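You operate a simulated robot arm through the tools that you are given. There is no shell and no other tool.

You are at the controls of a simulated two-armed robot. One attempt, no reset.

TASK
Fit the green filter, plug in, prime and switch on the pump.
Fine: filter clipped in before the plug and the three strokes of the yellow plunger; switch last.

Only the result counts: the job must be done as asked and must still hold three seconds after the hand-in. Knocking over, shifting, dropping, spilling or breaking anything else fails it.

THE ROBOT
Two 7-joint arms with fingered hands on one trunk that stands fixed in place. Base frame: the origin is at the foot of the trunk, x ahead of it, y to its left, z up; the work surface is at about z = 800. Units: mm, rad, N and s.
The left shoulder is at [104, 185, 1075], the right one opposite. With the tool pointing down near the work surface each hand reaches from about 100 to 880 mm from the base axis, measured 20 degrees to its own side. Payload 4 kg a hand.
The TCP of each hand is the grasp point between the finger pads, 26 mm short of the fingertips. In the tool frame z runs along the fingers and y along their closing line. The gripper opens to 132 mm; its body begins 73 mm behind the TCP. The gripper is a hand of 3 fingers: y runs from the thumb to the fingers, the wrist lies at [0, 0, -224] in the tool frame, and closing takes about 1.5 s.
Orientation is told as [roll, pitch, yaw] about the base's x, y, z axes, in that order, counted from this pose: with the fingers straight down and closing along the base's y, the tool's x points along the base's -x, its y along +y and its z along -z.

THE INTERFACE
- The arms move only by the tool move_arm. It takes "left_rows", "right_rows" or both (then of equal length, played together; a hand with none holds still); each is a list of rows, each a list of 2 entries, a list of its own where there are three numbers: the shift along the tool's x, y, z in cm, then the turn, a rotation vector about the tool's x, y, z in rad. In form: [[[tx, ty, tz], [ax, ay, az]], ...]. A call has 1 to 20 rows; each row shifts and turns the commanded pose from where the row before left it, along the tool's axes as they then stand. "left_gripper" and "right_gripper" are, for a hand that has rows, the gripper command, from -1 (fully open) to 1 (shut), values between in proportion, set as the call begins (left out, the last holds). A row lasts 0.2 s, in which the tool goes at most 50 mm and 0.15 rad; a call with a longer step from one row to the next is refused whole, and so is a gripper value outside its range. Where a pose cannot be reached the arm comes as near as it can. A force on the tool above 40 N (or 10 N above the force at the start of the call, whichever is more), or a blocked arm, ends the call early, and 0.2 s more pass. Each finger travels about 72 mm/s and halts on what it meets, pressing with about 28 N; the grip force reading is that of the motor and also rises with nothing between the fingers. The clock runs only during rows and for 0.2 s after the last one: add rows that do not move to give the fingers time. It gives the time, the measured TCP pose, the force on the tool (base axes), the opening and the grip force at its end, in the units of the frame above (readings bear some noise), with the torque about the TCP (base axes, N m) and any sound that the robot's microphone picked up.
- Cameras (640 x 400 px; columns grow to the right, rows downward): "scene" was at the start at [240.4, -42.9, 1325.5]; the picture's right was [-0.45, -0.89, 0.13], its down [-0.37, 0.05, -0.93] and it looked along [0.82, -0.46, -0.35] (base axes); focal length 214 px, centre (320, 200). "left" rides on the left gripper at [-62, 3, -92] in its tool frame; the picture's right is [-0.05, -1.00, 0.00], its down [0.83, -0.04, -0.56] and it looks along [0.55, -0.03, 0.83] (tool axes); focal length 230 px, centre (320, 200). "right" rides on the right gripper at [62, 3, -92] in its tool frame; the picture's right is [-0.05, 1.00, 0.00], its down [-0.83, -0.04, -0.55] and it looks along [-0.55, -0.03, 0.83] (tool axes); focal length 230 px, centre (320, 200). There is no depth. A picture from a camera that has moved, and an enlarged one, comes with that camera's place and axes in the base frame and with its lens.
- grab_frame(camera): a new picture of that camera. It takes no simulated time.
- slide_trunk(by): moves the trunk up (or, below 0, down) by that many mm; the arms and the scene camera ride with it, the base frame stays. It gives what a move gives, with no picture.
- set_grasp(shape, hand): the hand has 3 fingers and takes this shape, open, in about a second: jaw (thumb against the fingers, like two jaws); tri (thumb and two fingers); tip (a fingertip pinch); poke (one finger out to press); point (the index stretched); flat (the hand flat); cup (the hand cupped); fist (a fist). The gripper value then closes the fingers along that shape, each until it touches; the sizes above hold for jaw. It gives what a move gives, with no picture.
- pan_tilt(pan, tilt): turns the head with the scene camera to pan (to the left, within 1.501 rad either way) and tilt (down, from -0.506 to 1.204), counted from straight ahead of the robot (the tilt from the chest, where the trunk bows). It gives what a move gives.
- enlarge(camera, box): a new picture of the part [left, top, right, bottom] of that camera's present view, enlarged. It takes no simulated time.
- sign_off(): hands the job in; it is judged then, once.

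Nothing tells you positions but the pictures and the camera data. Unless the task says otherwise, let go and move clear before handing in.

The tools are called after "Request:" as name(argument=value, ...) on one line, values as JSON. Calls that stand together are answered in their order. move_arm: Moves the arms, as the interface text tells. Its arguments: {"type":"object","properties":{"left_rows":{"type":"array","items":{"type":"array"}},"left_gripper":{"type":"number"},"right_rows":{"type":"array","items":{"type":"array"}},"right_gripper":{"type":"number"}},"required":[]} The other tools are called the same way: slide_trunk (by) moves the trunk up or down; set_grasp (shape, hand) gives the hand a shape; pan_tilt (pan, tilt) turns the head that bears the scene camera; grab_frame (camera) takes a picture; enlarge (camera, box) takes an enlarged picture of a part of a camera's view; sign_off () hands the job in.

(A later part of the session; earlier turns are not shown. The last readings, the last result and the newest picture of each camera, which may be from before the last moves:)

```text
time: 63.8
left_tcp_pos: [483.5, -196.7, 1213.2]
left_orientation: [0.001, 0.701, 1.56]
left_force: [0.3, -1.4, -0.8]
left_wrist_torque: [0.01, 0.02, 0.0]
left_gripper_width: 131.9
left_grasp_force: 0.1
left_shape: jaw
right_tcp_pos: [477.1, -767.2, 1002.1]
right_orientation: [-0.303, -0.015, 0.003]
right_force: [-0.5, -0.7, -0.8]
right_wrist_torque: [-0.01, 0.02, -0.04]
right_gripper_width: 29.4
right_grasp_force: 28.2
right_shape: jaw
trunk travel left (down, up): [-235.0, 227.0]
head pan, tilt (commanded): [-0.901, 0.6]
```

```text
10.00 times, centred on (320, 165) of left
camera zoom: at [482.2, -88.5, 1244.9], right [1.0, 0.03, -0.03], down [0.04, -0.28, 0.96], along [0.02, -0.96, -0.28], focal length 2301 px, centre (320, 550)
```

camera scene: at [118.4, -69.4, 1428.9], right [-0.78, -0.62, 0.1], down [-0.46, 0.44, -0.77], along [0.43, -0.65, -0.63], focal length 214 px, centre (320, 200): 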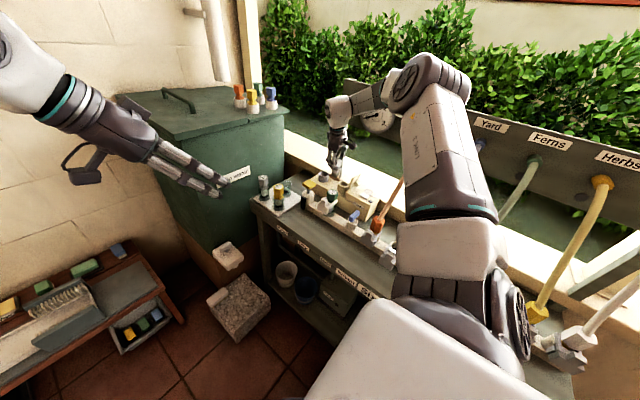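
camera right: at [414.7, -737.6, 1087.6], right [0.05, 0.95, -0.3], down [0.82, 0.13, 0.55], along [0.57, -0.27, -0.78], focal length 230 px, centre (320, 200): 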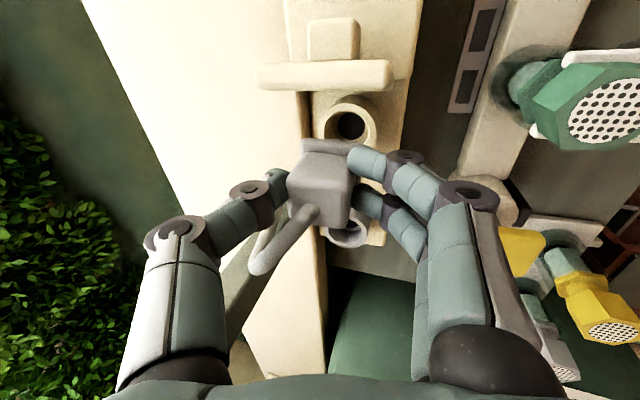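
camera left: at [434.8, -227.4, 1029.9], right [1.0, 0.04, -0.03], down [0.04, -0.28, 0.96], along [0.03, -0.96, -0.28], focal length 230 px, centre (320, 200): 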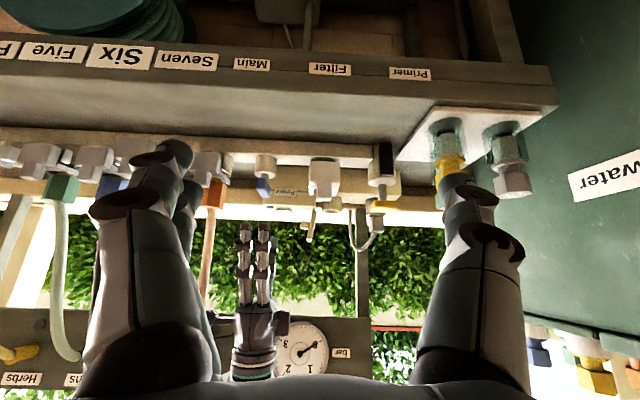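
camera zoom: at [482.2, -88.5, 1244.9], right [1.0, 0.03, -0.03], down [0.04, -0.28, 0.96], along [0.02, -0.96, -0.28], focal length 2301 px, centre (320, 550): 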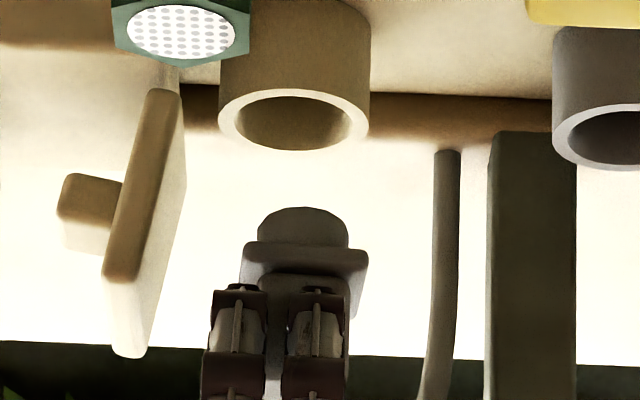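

The plug sits ≈5 mm too far +x and its insert ≈5 mm too far -y of the socket (it has tilted slightly in the grip). Correcting and lowering to just above the rim.

Request:
move_arm(right_rows=[[[0.45, 0.43, -0.13], [0, 0, 0]], [[0, 0.2, 0.64], [0, 0, 0]], [[0, 0.2, 0.64], [0, 0, 0]], [[0, 0.19, 0.63], [0, 0, 0]], [[0, 0, 0], [0, 0, 0]]])

Request:
enlarge(camera="right", box=[260, 70, 420, 250])

Request:
enlarge(camera="scene", box=[335, 155, 365, 195])

Request:
enlarge(camera="left", box=[300, 140, 340, 180])

```text
time: 65.0
left_tcp_pos: [483.1, -195.5, 1214.2]
left_orientation: [0.0, 0.701, 1.559]
left_force: [0.1, -0.3, 0.5]
left_wrist_torque: [0.0, 0.0, 0.01]
left_gripper_width: 132.0
left_grasp_force: 0.0
left_shape: jaw
right_tcp_pos: [471.0, -763.6, 982.0]
right_orientation: [-0.301, -0.013, 0.005]
right_force: [0.4, 0.3, 0.1]
right_wrist_torque: [0.01, -0.01, 0.0]
right_gripper_width: 29.8
right_grasp_force: 28.6
right_shape: jaw
trunk travel left (down, up): [-235.0, 227.0]
head pan, tilt (commanded): [-0.901, 0.6]
```

```text
2.22 times, centred on (340, 160) of right
camera zoom: at [408.4, -734.8, 1068.4], right [0.05, 0.95, -0.3], down [0.82, 0.13, 0.55], along [0.57, -0.27, -0.78], focal length 511 px, centre (276, 289)
```

zoom: 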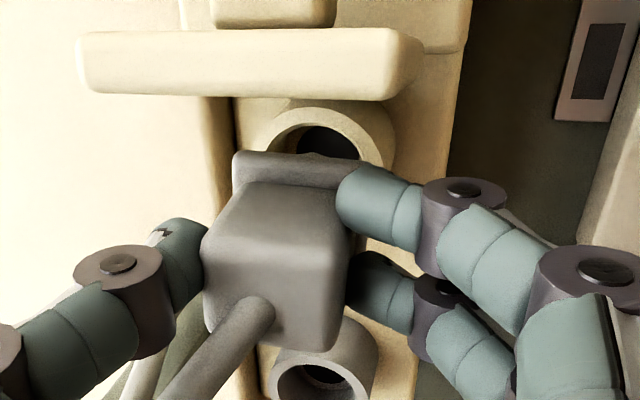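

```text
10.00 times, centred on (350, 175) of scene
camera zoom: at [118.1, -69.5, 1429.0], right [-0.78, -0.62, 0.1], down [-0.46, 0.44, -0.77], along [0.43, -0.65, -0.63], focal length 2145 px, centre (20, 450)
```

zoom: 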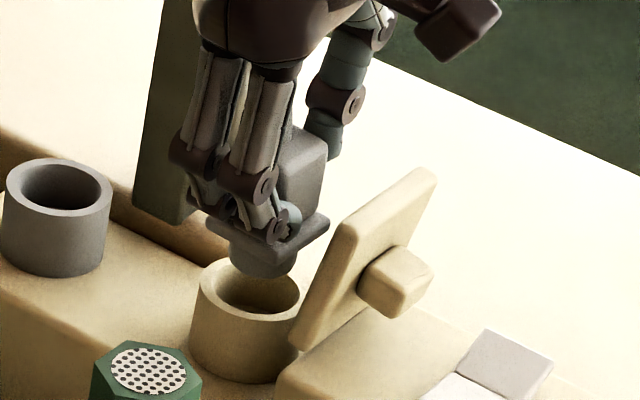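

```text
10.00 times, centred on (320, 160) of left
camera zoom: at [482.0, -88.6, 1245.0], right [1.0, 0.03, -0.03], down [0.04, -0.28, 0.96], along [0.02, -0.96, -0.28], focal length 2301 px, centre (320, 600)
```

zoom: 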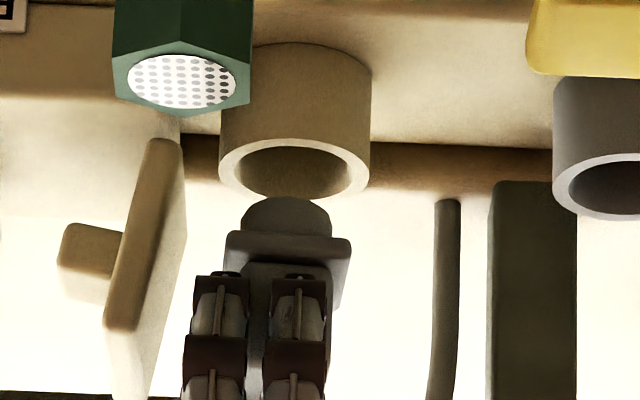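

Request:
move_arm(right_rows=[[[-0.2, 0.14, -0.04], [0, 0, 0]], [[0, 0.15, 0.48], [0, 0, 0]], [[0, 0.15, 0.48], [0, 0, 0]], [[0, 0.0, 0.0], [0, 0, 0]]])

Request:
enlarge(camera="scene", box=[335, 155, 365, 195])

Request:
enlarge(camera="left", box=[300, 140, 340, 180])

```text
time: 66.0
left_tcp_pos: [483.7, -195.0, 1214.7]
left_orientation: [0.0, 0.7, 1.559]
left_force: [-0.6, 0.1, 0.2]
left_wrist_torque: [0.03, -0.01, 0.0]
left_gripper_width: 131.9
left_grasp_force: 0.2
left_shape: jaw
right_tcp_pos: [474.3, -761.7, 972.1]
right_orientation: [-0.302, -0.015, 0.003]
right_force: [-0.6, -0.1, -0.6]
right_wrist_torque: [-0.02, 0.0, -0.02]
right_gripper_width: 29.8
right_grasp_force: 28.0
right_shape: jaw
trunk travel left (down, up): [-235.0, 227.0]
head pan, tilt (commanded): [-0.901, 0.6]
```

```text
10.00 times, centred on (350, 175) of scene
camera zoom: at [117.9, -69.4, 1429.0], right [-0.78, -0.62, 0.1], down [-0.46, 0.44, -0.77], along [0.43, -0.65, -0.63], focal length 2145 px, centre (20, 450)
```

zoom: 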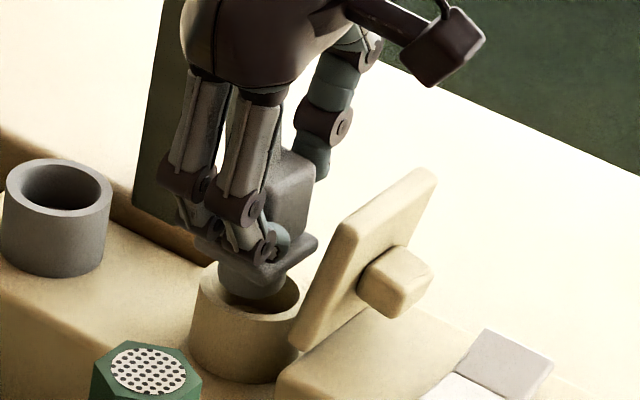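

```text
10.00 times, centred on (320, 160) of left
camera zoom: at [481.9, -88.4, 1245.0], right [1.0, 0.03, -0.03], down [0.04, -0.28, 0.96], along [0.02, -0.96, -0.28], focal length 2301 px, centre (320, 600)
```

zoom: 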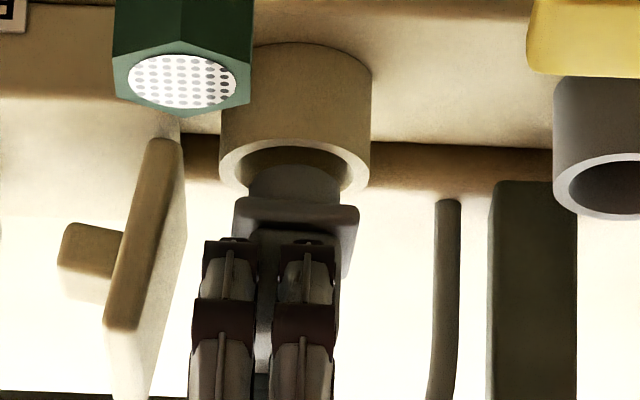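

Aligned over the socket. Lowering in small steps.

Request:
move_arm(right_rows=[[[0, 0.12, 0.38], [0, 0, 0]], [[0, 0.12, 0.38], [0, 0, 0]], [[0, 0.12, 0.38], [0, 0, 0]], [[0, 0, 0], [0, 0, 0]]])

Request:
enlarge(camera="scene", box=[335, 155, 365, 195])

Request:
enlarge(camera="left", box=[300, 140, 340, 180])

```text
time: 67.0
left_tcp_pos: [480.8, -195.3, 1214.2]
left_orientation: [0.0, 0.7, 1.557]
left_force: [-0.2, 0.1, 0.2]
left_wrist_torque: [0.0, -0.02, -0.01]
left_gripper_width: 131.8
left_grasp_force: 0.0
left_shape: jaw
right_tcp_pos: [473.6, -761.5, 960.5]
right_orientation: [-0.305, -0.016, 0.001]
right_force: [-2.2, -5.3, 7.6]
right_wrist_torque: [-0.28, 0.04, -0.09]
right_gripper_width: 29.4
right_grasp_force: 28.0
right_shape: jaw
trunk travel left (down, up): [-235.0, 227.0]
head pan, tilt (commanded): [-0.901, 0.6]
```

```text
10.00 times, centred on (350, 175) of scene
camera zoom: at [116.9, -69.2, 1429.2], right [-0.78, -0.62, 0.1], down [-0.46, 0.44, -0.77], along [0.43, -0.65, -0.63], focal length 2145 px, centre (20, 450)
```

zoom: 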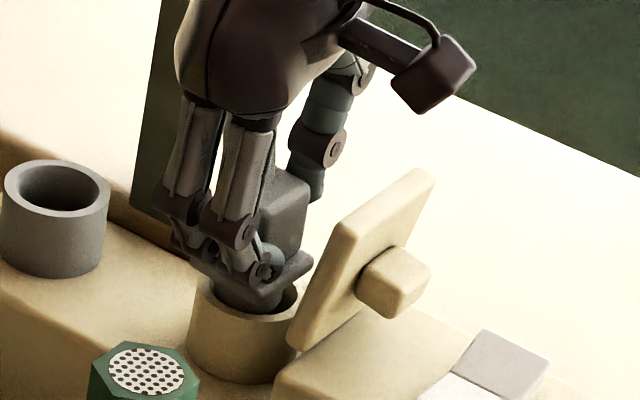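

```text
10.00 times, centred on (320, 160) of left
camera zoom: at [481.0, -88.4, 1245.5], right [1.0, 0.03, -0.03], down [0.04, -0.28, 0.96], along [0.02, -0.96, -0.28], focal length 2301 px, centre (320, 600)
```

zoom: 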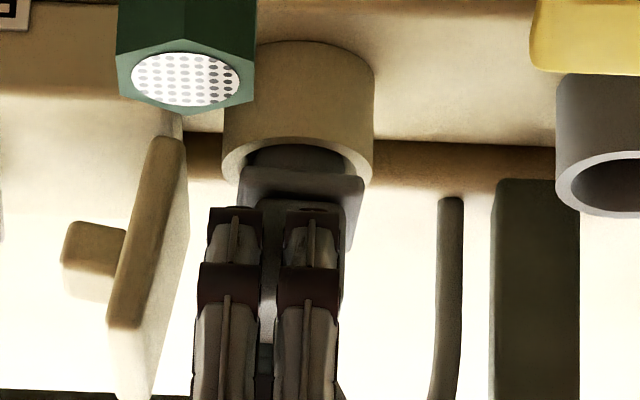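

Contact: the collar's +y edge (plug slightly tilted) meets the rim while the insert is in the bore. Pressing on gently so it straightens and seats.

Request:
move_arm(right_rows=[[[0, 0.06, 0.19], [-0.03, 0, 0]], [[0, 0.06, 0.19], [-0.03, 0, 0]], [[0, 0, 0], [0, 0, 0]]])

Request:
enlarge(camera="scene", box=[335, 155, 365, 195])

Request:
enlarge(camera="left", box=[300, 140, 340, 180])

Request:
enlarge(camera="right", box=[260, 70, 420, 250])

```text
time: 67.8
left_tcp_pos: [481.9, -192.0, 1214.8]
left_orientation: [-0.001, 0.702, 1.557]
left_force: [0.1, 0.4, 1.4]
left_wrist_torque: [0.02, -0.03, 0.01]
left_gripper_width: 132.0
left_grasp_force: 0.0
left_shape: jaw
right_tcp_pos: [473.8, -758.4, 956.3]
right_orientation: [-0.244, -0.014, 0.005]
right_force: [-2.7, -9.2, 4.4]
right_wrist_torque: [-0.5, 0.04, -0.05]
right_gripper_width: 26.3
right_grasp_force: 28.2
right_shape: jaw
trunk travel left (down, up): [-235.0, 227.0]
head pan, tilt (commanded): [-0.901, 0.6]
```

```text
10.00 times, centred on (350, 175) of scene
camera zoom: at [116.3, -65.9, 1429.3], right [-0.78, -0.62, 0.1], down [-0.46, 0.44, -0.77], along [0.43, -0.65, -0.63], focal length 2145 px, centre (20, 450)
```

zoom: 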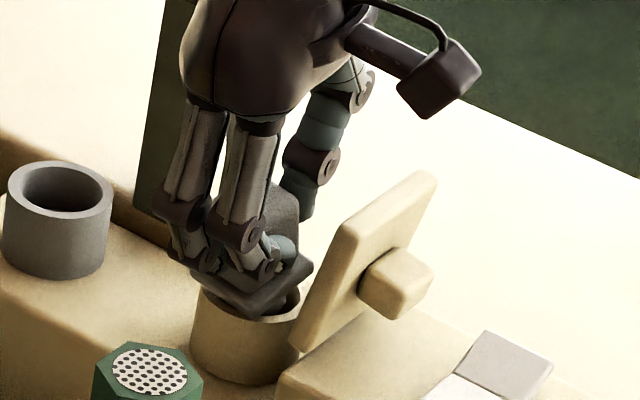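

```text
10.00 times, centred on (320, 160) of left
camera zoom: at [480.5, -85.2, 1245.8], right [1.0, 0.03, -0.03], down [0.04, -0.28, 0.96], along [0.02, -0.96, -0.28], focal length 2301 px, centre (320, 600)
```

zoom: 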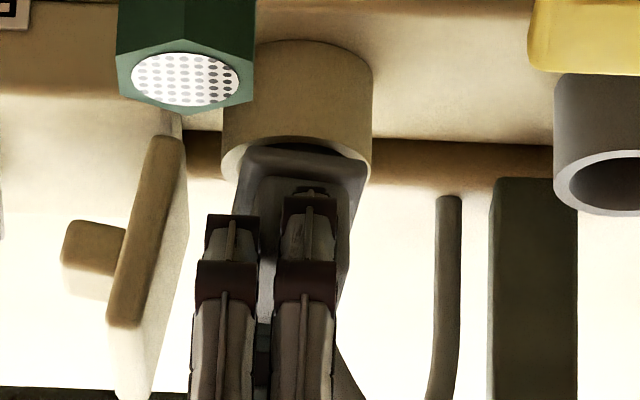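

```text
2.22 times, centred on (340, 160) of right
camera zoom: at [410.0, -733.9, 1044.8], right [0.05, 0.97, -0.24], down [0.82, 0.1, 0.56], along [0.57, -0.23, -0.79], focal length 511 px, centre (276, 289)
```

zoom: 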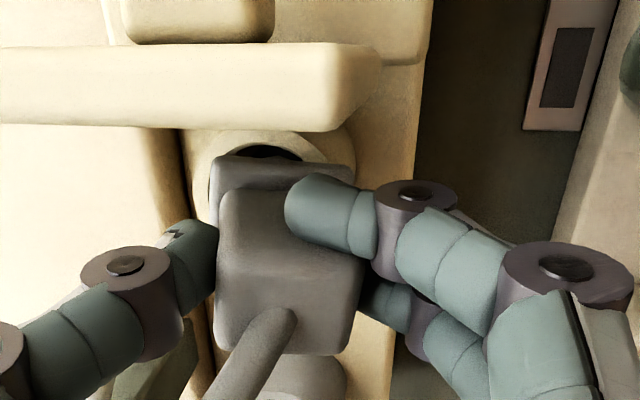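

The plug is rotating in the grip because its insert pushes on the +y side of the bore. Backing up a little to re-assess.

Request:
move_arm(right_rows=[[[0, -0.12, -0.48], [0, 0, 0]], [[0, -0.12, -0.48], [0, 0, 0]], [[0, -0.12, -0.48], [0, 0, 0]], [[0, -0.12, -0.48], [0, 0, 0]], [[0, 0, 0], [0, 0, 0]]])

Request:
enlarge(camera="scene", box=[335, 150, 365, 190])

Request:
enlarge(camera="left", box=[300, 145, 340, 185])

Request:
enlarge(camera="right", box=[260, 70, 420, 250])

```text
time: 69.0
left_tcp_pos: [484.5, -191.5, 1213.5]
left_orientation: [0.002, 0.701, 1.559]
left_force: [-0.3, 1.3, 0.2]
left_wrist_torque: [0.01, 0.0, -0.01]
left_gripper_width: 132.1
left_grasp_force: 0.0
left_shape: jaw
right_tcp_pos: [472.6, -758.3, 974.7]
right_orientation: [-0.242, -0.011, 0.006]
right_force: [0.3, 0.1, -1.4]
right_wrist_torque: [-0.01, -0.03, 0.03]
right_gripper_width: 25.9
right_grasp_force: 28.3
right_shape: jaw
trunk travel left (down, up): [-235.0, 227.0]
head pan, tilt (commanded): [-0.901, 0.6]
```

```text
10.00 times, centred on (350, 170) of scene
camera zoom: at [119.6, -66.0, 1428.9], right [-0.78, -0.62, 0.11], down [-0.46, 0.44, -0.77], along [0.43, -0.65, -0.63], focal length 2145 px, centre (20, 500)
```

zoom: 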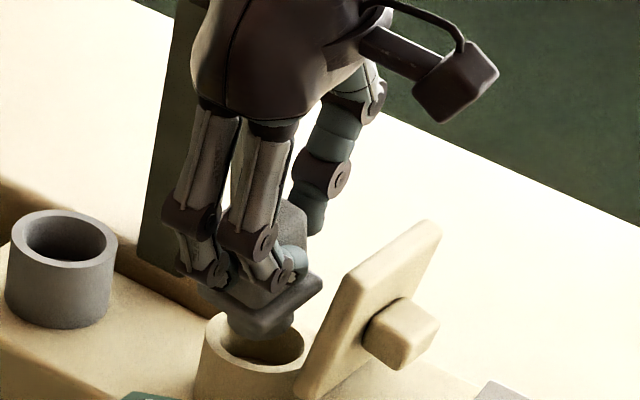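

```text
10.00 times, centred on (320, 165) of left
camera zoom: at [483.3, -85.3, 1244.5], right [1.0, 0.03, -0.04], down [0.04, -0.28, 0.96], along [0.02, -0.96, -0.28], focal length 2301 px, centre (320, 550)
```

zoom: 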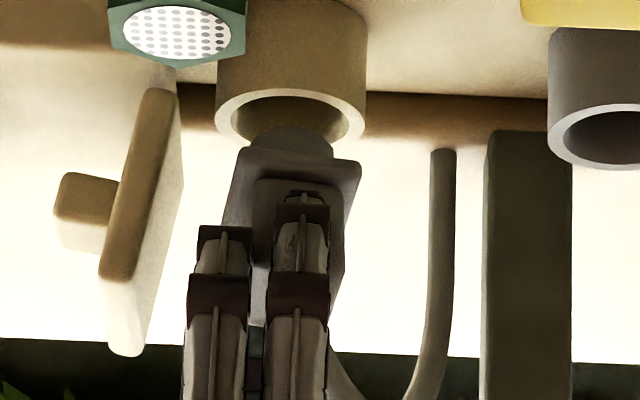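

```text
2.22 times, centred on (340, 160) of right
camera zoom: at [410.9, -733.9, 1063.8], right [0.05, 0.97, -0.24], down [0.82, 0.1, 0.56], along [0.56, -0.23, -0.79], focal length 511 px, centre (276, 289)
```

zoom: 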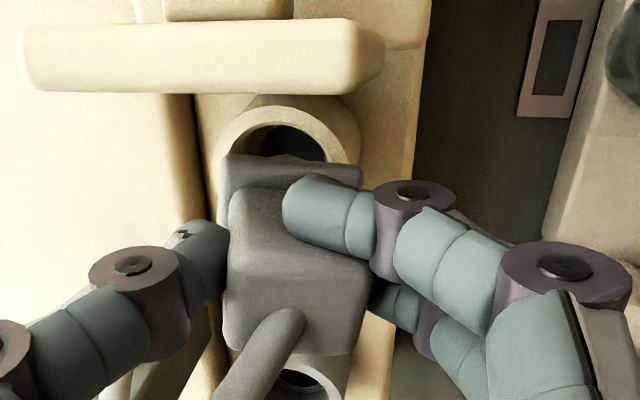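

Request:
grab_frame(camera="scene")

Request:
enlarge(camera="left", box=[140, 130, 460, 400])

Request:
enlarge(camera="scene", box=[300, 30, 500, 180])

```text
taken
camera scene: at [119.6, -66.0, 1428.9], right [-0.78, -0.62, 0.11], down [-0.46, 0.44, -0.77], along [0.43, -0.65, -0.63], focal length 214 px, centre (320, 200)
```

scene: 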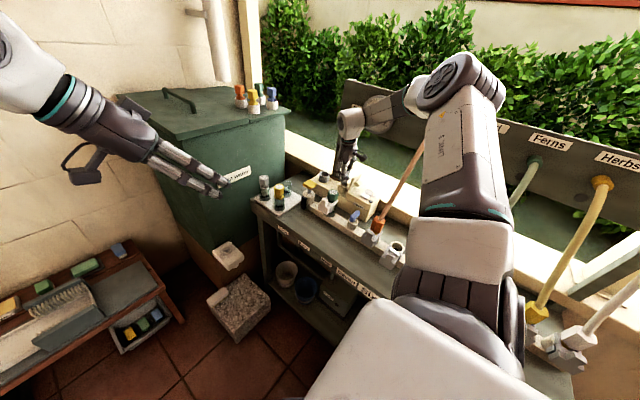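

```text
1.48 times, centred on (300, 265) of left
camera zoom: at [483.3, -85.3, 1244.5], right [1.0, 0.03, -0.04], down [0.04, -0.28, 0.96], along [0.02, -0.96, -0.28], focal length 341 px, centre (350, 104)
```

zoom: 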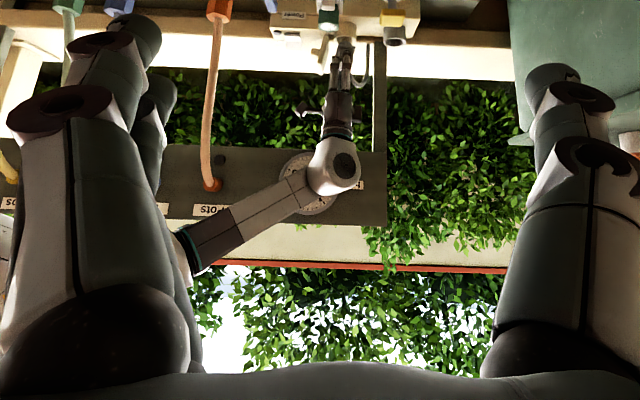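

```text
2.67 times, centred on (400, 105) of scene
camera zoom: at [119.6, -66.0, 1428.9], right [-0.78, -0.62, 0.11], down [-0.46, 0.44, -0.77], along [0.43, -0.65, -0.63], focal length 572 px, centre (107, 453)
```

zoom: 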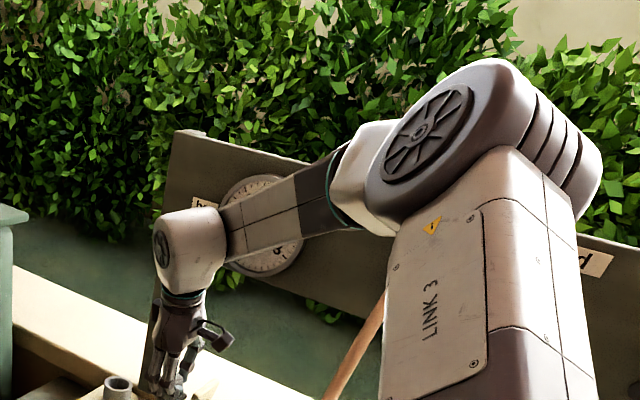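

There's still ≈50+ mm between the wrist and the panel. Strategy: lower the insert partway into the bore, then move the hand toward -y so the bore's back wall rotates the plug upright.

Request:
move_arm(right_rows=[[[0.1, 0.24, 0.2], [0, 0, 0]], [[0, 0.12, 0.45], [0, 0, 0]], [[0, 0.12, 0.47], [0, 0, 0]], [[0, 0, 0], [0, 0, 0]]])

Request:
enlarge(camera="scene", box=[335, 155, 365, 195])

Request:
enlarge(camera="left", box=[300, 145, 340, 185])

```text
time: 70.0
left_tcp_pos: [481.4, -191.9, 1214.8]
left_orientation: [-0.002, 0.701, 1.557]
left_force: [0.6, 0.5, -0.5]
left_wrist_torque: [0.0, 0.03, -0.02]
left_gripper_width: 132.1
left_grasp_force: 0.0
left_shape: jaw
right_tcp_pos: [470.6, -757.3, 964.9]
right_orientation: [-0.246, -0.015, 0.0]
right_force: [0.0, 0.0, -1.1]
right_wrist_torque: [-0.01, 0.0, -0.02]
right_gripper_width: 25.5
right_grasp_force: 28.3
right_shape: jaw
trunk travel left (down, up): [-235.0, 227.0]
head pan, tilt (commanded): [-0.901, 0.6]
```

```text
10.00 times, centred on (350, 175) of scene
camera zoom: at [116.5, -66.1, 1429.3], right [-0.78, -0.62, 0.1], down [-0.46, 0.44, -0.77], along [0.43, -0.65, -0.63], focal length 2145 px, centre (20, 450)
```

zoom: 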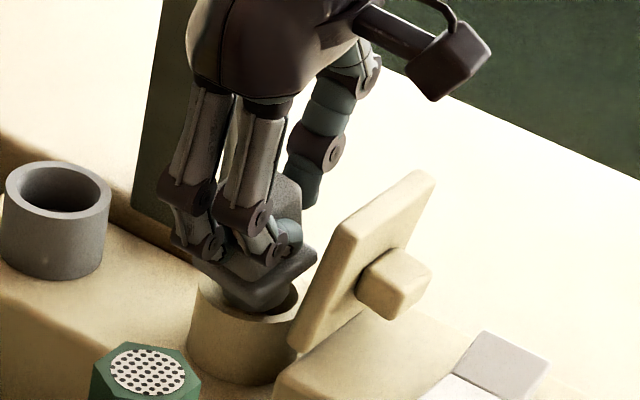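

```text
10.00 times, centred on (320, 165) of left
camera zoom: at [480.6, -85.8, 1245.8], right [1.0, 0.03, -0.03], down [0.04, -0.28, 0.96], along [0.02, -0.96, -0.28], focal length 2301 px, centre (320, 550)
```

zoom: 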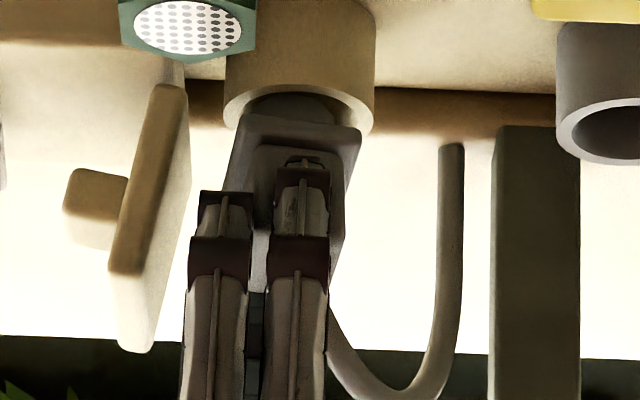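

Insert is in the mouth of the bore without contact. Now shifting the hand toward -y to upright the plug.

Request:
move_arm(right_rows=[[[0, -0.39, 0.1], [0, 0, 0]], [[0, -0.39, 0.1], [0, 0, 0]], [[0, -0.29, 0.07], [0, 0, 0]], [[0, 0, 0], [0, 0, 0]]])

Request:
enlarge(camera="scene", box=[335, 155, 365, 195])

Request:
enlarge(camera="left", box=[300, 145, 340, 185])

```text
time: 71.0
left_tcp_pos: [483.4, -186.4, 1215.3]
left_orientation: [0.002, 0.709, 1.559]
left_force: [0.1, -0.4, 0.1]
left_wrist_torque: [0.01, -0.01, 0.01]
left_gripper_width: 131.9
left_grasp_force: 0.0
left_shape: jaw
right_tcp_pos: [471.7, -758.0, 965.3]
right_orientation: [-0.243, -0.007, 0.008]
right_force: [-0.2, -0.4, -0.6]
right_wrist_torque: [-0.02, 0.0, -0.03]
right_gripper_width: 25.6
right_grasp_force: 27.8
right_shape: jaw
trunk travel left (down, up): [-235.0, 227.0]
head pan, tilt (commanded): [-0.901, 0.6]
```

```text
10.00 times, centred on (350, 175) of scene
camera zoom: at [118.8, -56.9, 1429.2], right [-0.78, -0.62, 0.11], down [-0.46, 0.44, -0.77], along [0.43, -0.65, -0.62], focal length 2145 px, centre (20, 450)
```

zoom: 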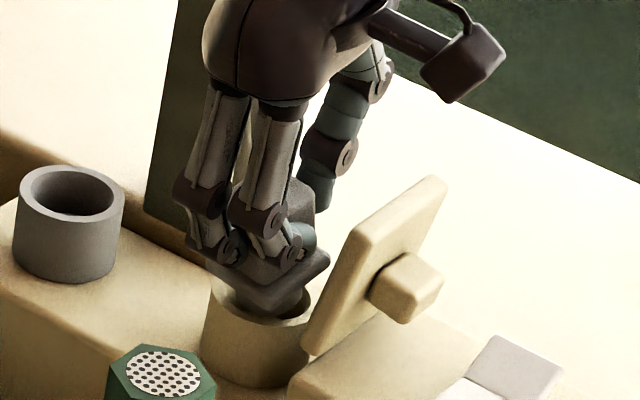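

```text
10.00 times, centred on (320, 165) of left
camera zoom: at [482.5, -79.1, 1245.2], right [1.0, 0.03, -0.03], down [0.04, -0.27, 0.96], along [0.02, -0.96, -0.27], focal length 2301 px, centre (320, 550)
```

zoom: 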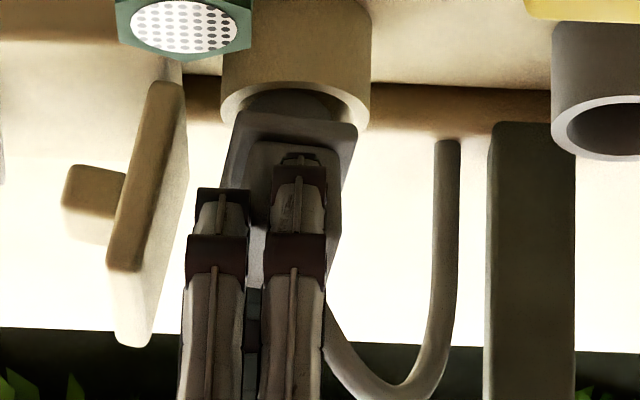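

The hand itself feels no force but the torso shifted: the forearm is touching the panel, so I can't go further -y this way. Undoing that move first.

Request:
move_arm(right_rows=[[[0, 0.39, -0.1], [0, 0, 0]], [[0, 0.39, -0.1], [0, 0, 0]], [[0, 0.29, -0.07], [0, 0, 0]], [[0, 0, 0], [0, 0, 0]]])

Request:
enlarge(camera="scene", box=[335, 155, 365, 195])

Request:
enlarge(camera="right", box=[240, 70, 420, 270])

```text
time: 72.0
left_tcp_pos: [482.7, -193.5, 1215.7]
left_orientation: [-0.002, 0.7, 1.557]
left_force: [0.1, -0.2, -0.2]
left_wrist_torque: [0.03, 0.0, 0.02]
left_gripper_width: 131.7
left_grasp_force: 0.1
left_shape: jaw
right_tcp_pos: [474.3, -758.6, 965.8]
right_orientation: [-0.249, -0.018, 0.003]
right_force: [0.7, 0.5, 0.2]
right_wrist_torque: [-0.04, 0.02, 0.0]
right_gripper_width: 25.6
right_grasp_force: 27.3
right_shape: jaw
trunk travel left (down, up): [-235.0, 227.0]
head pan, tilt (commanded): [-0.901, 0.6]
```

```text
10.00 times, centred on (350, 175) of scene
camera zoom: at [116.8, -68.1, 1429.5], right [-0.78, -0.62, 0.1], down [-0.46, 0.44, -0.77], along [0.43, -0.65, -0.63], focal length 2145 px, centre (20, 450)
```

zoom: 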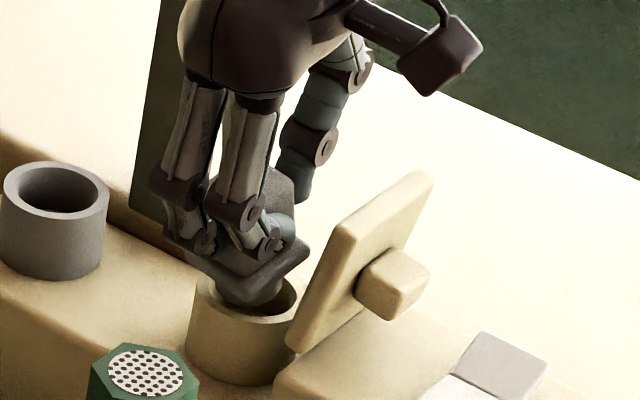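

```text
2.00 times, centred on (330, 170) of right
camera zoom: at [410.3, -733.7, 1054.7], right [0.05, 0.97, -0.24], down [0.82, 0.1, 0.56], along [0.57, -0.23, -0.79], focal length 460 px, centre (300, 260)
```

zoom: 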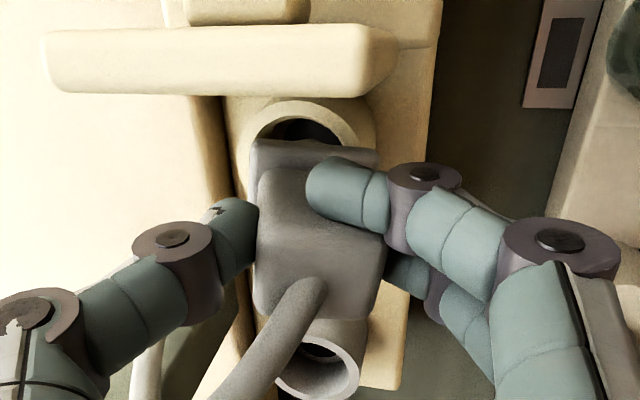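

The hand is back. Since the insert is inside the bore mouth, I'll lower slightly and open the fingers just a little, letting the plug settle upright by gravity inside the cage of the fingers.

Request:
move_arm(right_rows=[[[0, 0.05, 0.19], [0, 0, 0]], [[0, 0.05, 0.19], [0, 0, 0]], [[0, 0, 0], [0, 0, 0]]])

Request:
enlarge(camera="scene", box=[335, 155, 365, 195])

Request:
enlarge(camera="left", box=[300, 145, 340, 185])

```text
time: 72.8
left_tcp_pos: [483.0, -193.3, 1215.4]
left_orientation: [0.0, 0.702, 1.556]
left_force: [-0.4, 0.1, 0.0]
left_wrist_torque: [0.04, -0.02, 0.0]
left_gripper_width: 131.9
left_grasp_force: 0.0
left_shape: jaw
right_tcp_pos: [474.2, -757.3, 960.4]
right_orientation: [-0.247, -0.015, 0.002]
right_force: [-0.7, -3.9, 2.4]
right_wrist_torque: [-0.23, 0.04, -0.02]
right_gripper_width: 25.9
right_grasp_force: 28.6
right_shape: jaw
trunk travel left (down, up): [-235.0, 227.0]
head pan, tilt (commanded): [-0.901, 0.6]
```

```text
10.00 times, centred on (350, 175) of scene
camera zoom: at [117.1, -66.8, 1429.3], right [-0.78, -0.62, 0.1], down [-0.46, 0.44, -0.77], along [0.43, -0.65, -0.63], focal length 2145 px, centre (20, 450)
```

zoom: 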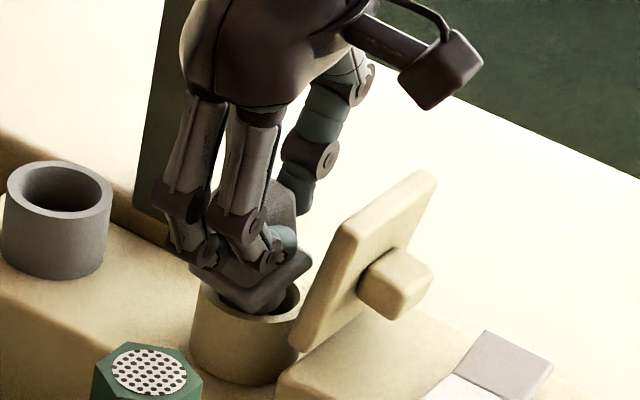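

```text
10.00 times, centred on (320, 165) of left
camera zoom: at [481.1, -86.3, 1245.6], right [1.0, 0.03, -0.03], down [0.04, -0.28, 0.96], along [0.02, -0.96, -0.28], focal length 2301 px, centre (320, 550)
```

zoom: 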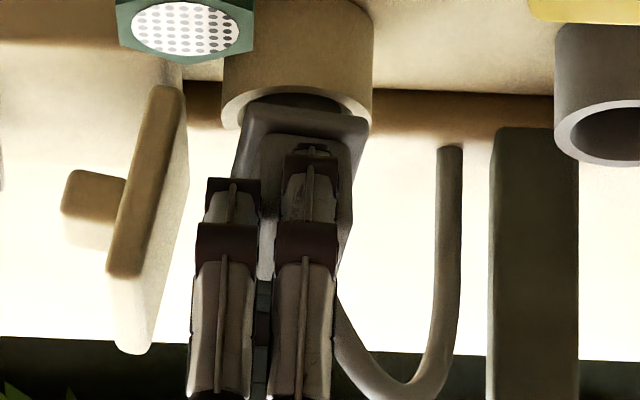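

Request:
enlarge(camera="scene", box=[330, 60, 430, 150])

Request:
enlarge(camera="left", box=[240, 170, 360, 320])

Request:
grab_frame(camera="left")

```text
4.44 times, centred on (380, 105) of scene
camera zoom: at [117.1, -66.8, 1429.3], right [-0.78, -0.62, 0.1], down [-0.46, 0.44, -0.77], along [0.43, -0.65, -0.63], focal length 953 px, centre (53, 622)
```

zoom: 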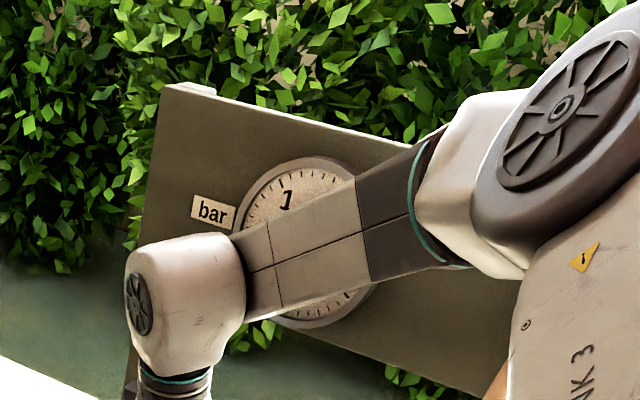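

```text
2.67 times, centred on (300, 245) of left
camera zoom: at [481.1, -86.3, 1245.6], right [1.0, 0.03, -0.03], down [0.04, -0.28, 0.96], along [0.02, -0.96, -0.28], focal length 614 px, centre (373, 80)
```

zoom: 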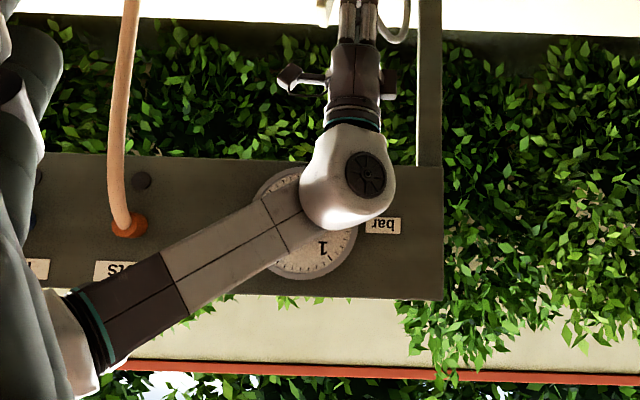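

```text
taken
camera left: at [481.1, -86.3, 1245.6], right [1.0, 0.03, -0.03], down [0.04, -0.28, 0.96], along [0.02, -0.96, -0.28], focal length 230 px, centre (320, 200)
```

left: 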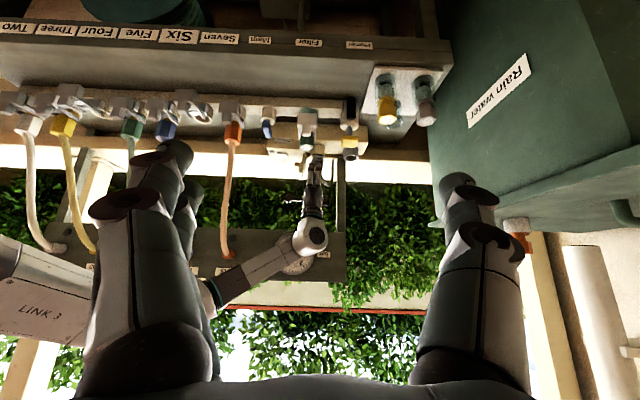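

The contact is on the +y wall again, and the wrist is right in front of the gauge, so no more -y travel here. By the geometry (insert captured ≈7 mm, centre of mass inside the rim) it will settle into the socket when released. Opening slightly as a cage.

Request:
move_arm(right_gripper=0.45, right_rows=[[[0, 0, 0], [0, 0, 0]], [[0, 0, 0], [0, 0, 0]], [[0, 0, 0], [0, 0, 0]]])

Request:
enlarge(camera="scene", box=[335, 155, 365, 195])

Request:
enlarge(camera="left", box=[300, 145, 340, 185])

Request:
enlarge(camera="right", box=[240, 70, 420, 270])

```text
time: 73.5
left_tcp_pos: [483.2, -192.8, 1214.3]
left_orientation: [0.0, 0.703, 1.559]
left_force: [-1.0, -0.3, 0.3]
left_wrist_torque: [0.01, -0.06, 0.01]
left_gripper_width: 131.9
left_grasp_force: 0.1
left_shape: jaw
right_tcp_pos: [472.4, -757.6, 957.9]
right_orientation: [-0.242, -0.011, 0.003]
right_force: [-0.4, -0.6, -0.3]
right_wrist_torque: [-0.01, 0.04, -0.02]
right_gripper_width: 36.0
right_grasp_force: 0.2
right_shape: jaw
trunk travel left (down, up): [-235.0, 227.0]
head pan, tilt (commanded): [-0.901, 0.6]
```

```text
10.00 times, centred on (350, 175) of scene
camera zoom: at [117.2, -67.1, 1429.1], right [-0.78, -0.62, 0.1], down [-0.46, 0.44, -0.77], along [0.43, -0.65, -0.63], focal length 2145 px, centre (20, 450)
```

zoom: 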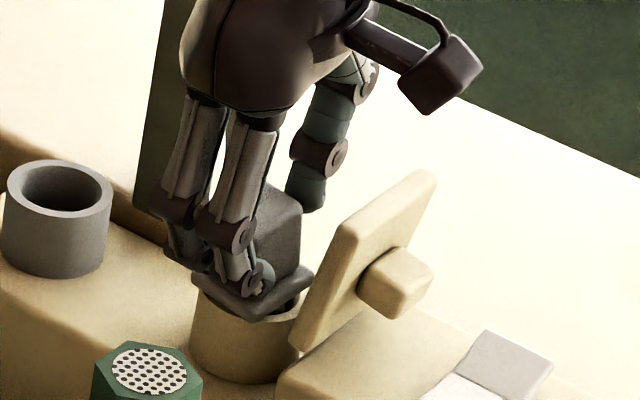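

```text
10.00 times, centred on (320, 165) of left
camera zoom: at [481.3, -86.4, 1245.3], right [1.0, 0.03, -0.03], down [0.04, -0.28, 0.96], along [0.02, -0.96, -0.28], focal length 2301 px, centre (320, 550)
```

zoom: 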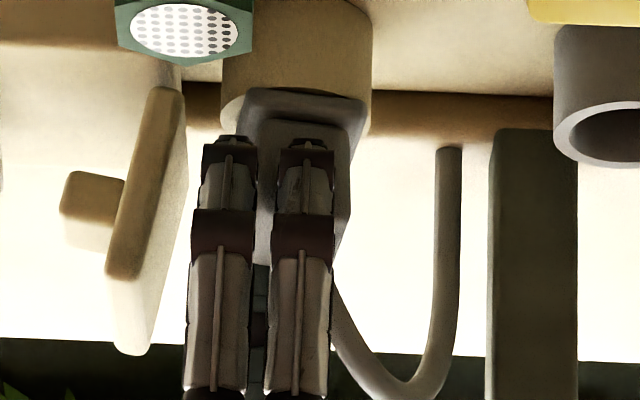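

```text
2.00 times, centred on (330, 170) of right
camera zoom: at [409.5, -732.9, 1046.9], right [0.05, 0.97, -0.24], down [0.82, 0.09, 0.56], along [0.57, -0.23, -0.79], focal length 460 px, centre (300, 260)
```

zoom: 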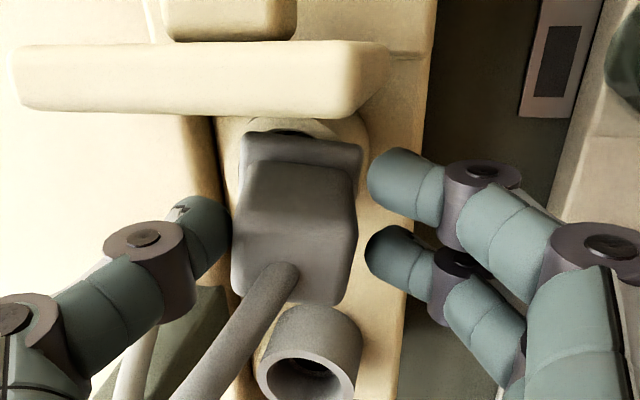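

Request:
move_arm(right_gripper=0.1, right_rows=[[[0, 0, 0], [0, 0, 0]], [[0, 0, 0], [0, 0, 0]], [[0, 0, 0], [0, 0, 0]]])

Request:
enlarge(camera="scene", box=[335, 155, 365, 195])

Request:
enlarge(camera="left", box=[300, 145, 340, 185])

Request:
enlarge(camera="right", box=[240, 70, 420, 270])

```text
time: 74.3
left_tcp_pos: [482.9, -192.4, 1214.5]
left_orientation: [0.001, 0.699, 1.558]
left_force: [-0.7, 0.6, -0.1]
left_wrist_torque: [0.0, -0.03, 0.02]
left_gripper_width: 131.9
left_grasp_force: 0.1
left_shape: jaw
right_tcp_pos: [472.9, -757.2, 957.8]
right_orientation: [-0.243, -0.011, 0.004]
right_force: [0.5, -0.5, 0.2]
right_wrist_torque: [0.03, 0.02, -0.01]
right_gripper_width: 58.8
right_grasp_force: 0.0
right_shape: jaw
trunk travel left (down, up): [-235.0, 227.0]
head pan, tilt (commanded): [-0.901, 0.6]
```

```text
10.00 times, centred on (350, 175) of scene
camera zoom: at [117.3, -67.1, 1429.1], right [-0.78, -0.62, 0.1], down [-0.46, 0.44, -0.77], along [0.43, -0.65, -0.63], focal length 2145 px, centre (20, 450)
```

zoom: 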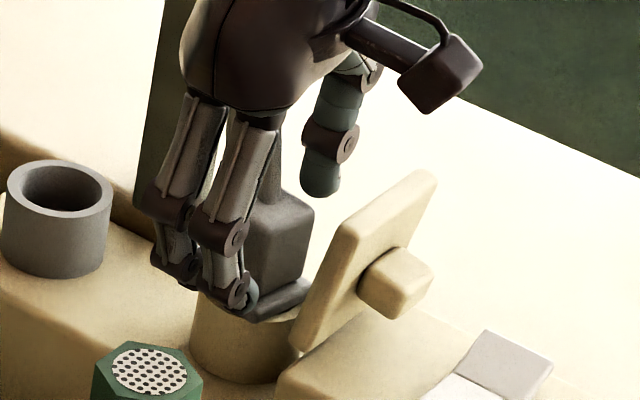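

```text
10.00 times, centred on (320, 165) of left
camera zoom: at [481.4, -86.4, 1245.3], right [1.0, 0.03, -0.03], down [0.04, -0.28, 0.96], along [0.02, -0.96, -0.28], focal length 2301 px, centre (320, 550)
```

zoom: 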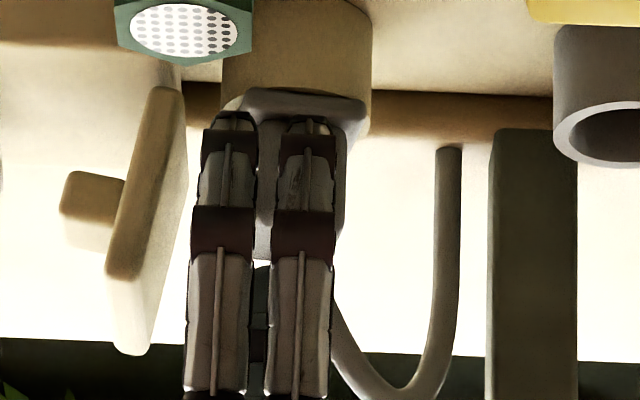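

```text
2.00 times, centred on (330, 170) of right
camera zoom: at [409.7, -733.0, 1047.1], right [0.05, 0.97, -0.24], down [0.82, 0.09, 0.56], along [0.57, -0.23, -0.79], focal length 460 px, centre (300, 260)
```

zoom: 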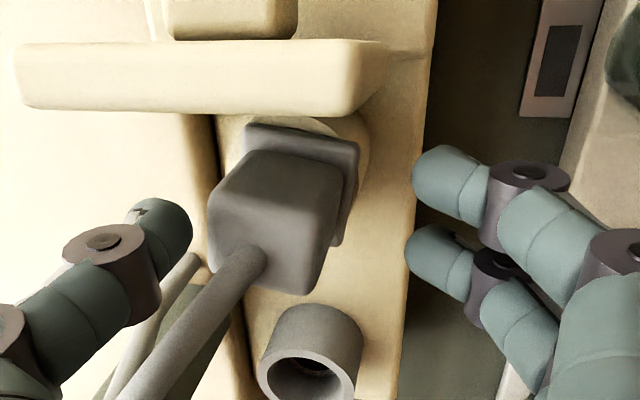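

The plug dropped upright into the socket. Raising the hand clear and inspecting the seating.

Request:
move_arm(right_rows=[[[0, -0.2, -0.9], [0, 0, 0]], [[0, -0.5, -2.0], [0, 0, 0]], [[0, -0.5, -2.1], [0, 0, 0]], [[0, -0.5, -2.1], [0, 0, 0]], [[0, -0.5, -2.1], [0, 0, 0]], [[0, 3.6, -0.9], [0, 0, 0]], [[0, 3.6, -0.9], [0, 0, 0]], [[0, 0, 0], [0, 0, 0]]])

Request:
grab_frame(camera="right")

Request:
enlarge(camera="scene", box=[330, 155, 370, 195])

Request:
enlarge(camera="left", box=[295, 130, 355, 190])

```text
time: 76.2
left_tcp_pos: [482.9, -196.7, 1213.7]
left_orientation: [-0.001, 0.698, 1.559]
left_force: [0.0, -0.6, -0.5]
left_wrist_torque: [0.0, -0.01, 0.0]
left_gripper_width: 131.7
left_grasp_force: 0.1
left_shape: jaw
right_tcp_pos: [471.0, -682.7, 1051.5]
right_orientation: [-0.243, -0.015, 0.004]
right_force: [-0.1, -0.3, 0.2]
right_wrist_torque: [0.03, -0.04, -0.04]
right_gripper_width: 59.0
right_grasp_force: 0.1
right_shape: jaw
trunk travel left (down, up): [-235.0, 227.0]
head pan, tilt (commanded): [-0.901, 0.6]
```

```text
taken
camera right: at [407.2, -660.5, 1140.6], right [0.05, 0.97, -0.24], down [0.82, 0.09, 0.56], along [0.57, -0.23, -0.79], focal length 230 px, centre (320, 200)
```

right: 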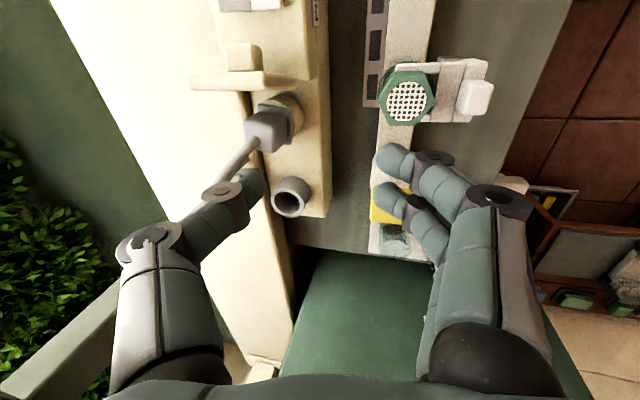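

```text
10.00 times, centred on (350, 175) of scene
camera zoom: at [118.0, -70.4, 1428.9], right [-0.78, -0.62, 0.1], down [-0.46, 0.44, -0.77], along [0.43, -0.65, -0.63], focal length 2145 px, centre (20, 450)
```

zoom: 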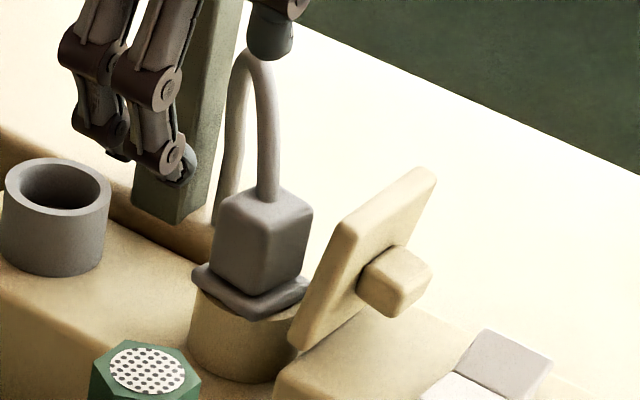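

```text
6.67 times, centred on (325, 160) of left
camera zoom: at [481.9, -89.4, 1244.9], right [1.0, 0.03, -0.03], down [0.04, -0.28, 0.96], along [0.02, -0.96, -0.28], focal length 1534 px, centre (287, 467)
```

zoom: 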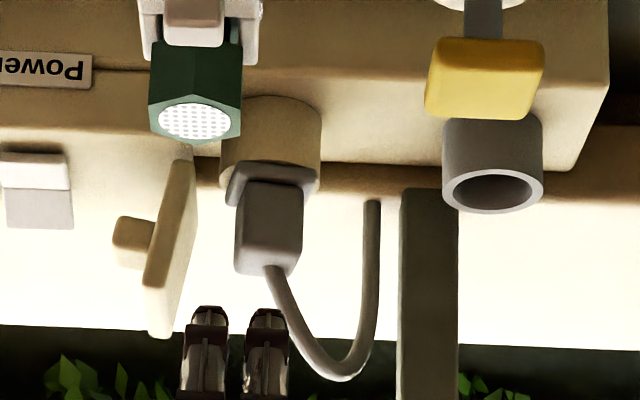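

Request:
enlarge(camera="scene", box=[340, 170, 360, 195])

Request:
enlarge(camera="right", box=[220, 70, 330, 230])

Request:
enlarge(camera="left", box=[310, 140, 340, 175])

```text
16.00 times, centred on (350, 182) of scene
camera zoom: at [118.0, -70.4, 1428.9], right [-0.78, -0.62, 0.1], down [-0.46, 0.44, -0.77], along [0.43, -0.65, -0.63], focal length 3432 px, centre (-160, 480)
```

zoom: 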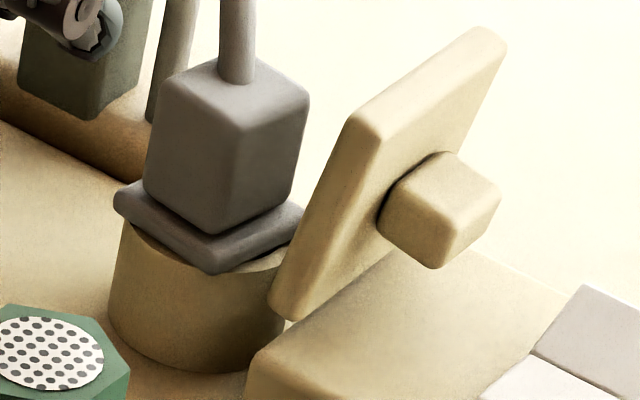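

```text
2.50 times, centred on (275, 150) of right
camera zoom: at [407.2, -660.5, 1140.6], right [0.05, 0.97, -0.24], down [0.82, 0.09, 0.56], along [0.57, -0.23, -0.79], focal length 575 px, centre (432, 325)
```

zoom: 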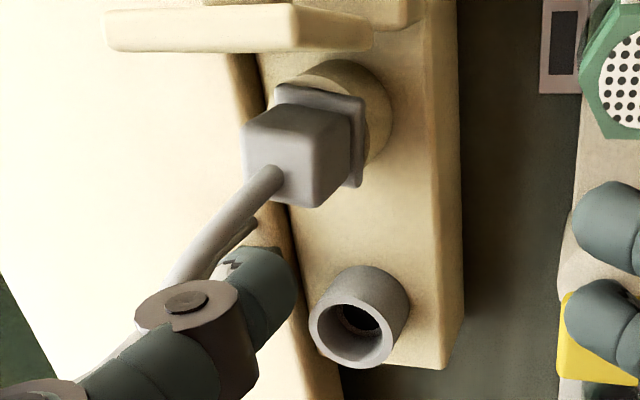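

```text
11.43 times, centred on (325, 158) of left
camera zoom: at [481.9, -89.4, 1244.9], right [1.0, 0.03, -0.03], down [0.04, -0.28, 0.96], along [0.02, -0.96, -0.28], focal length 2629 px, centre (263, 686)
```

zoom: 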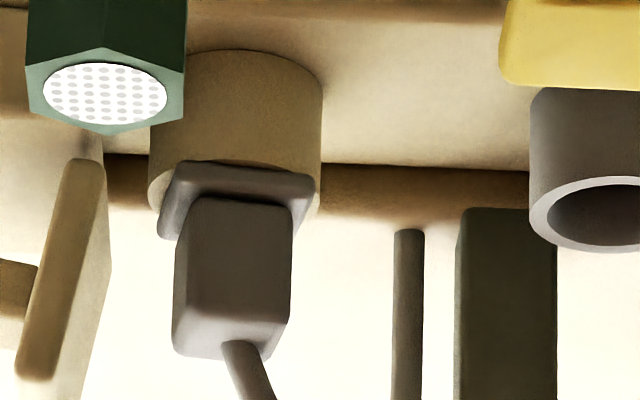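

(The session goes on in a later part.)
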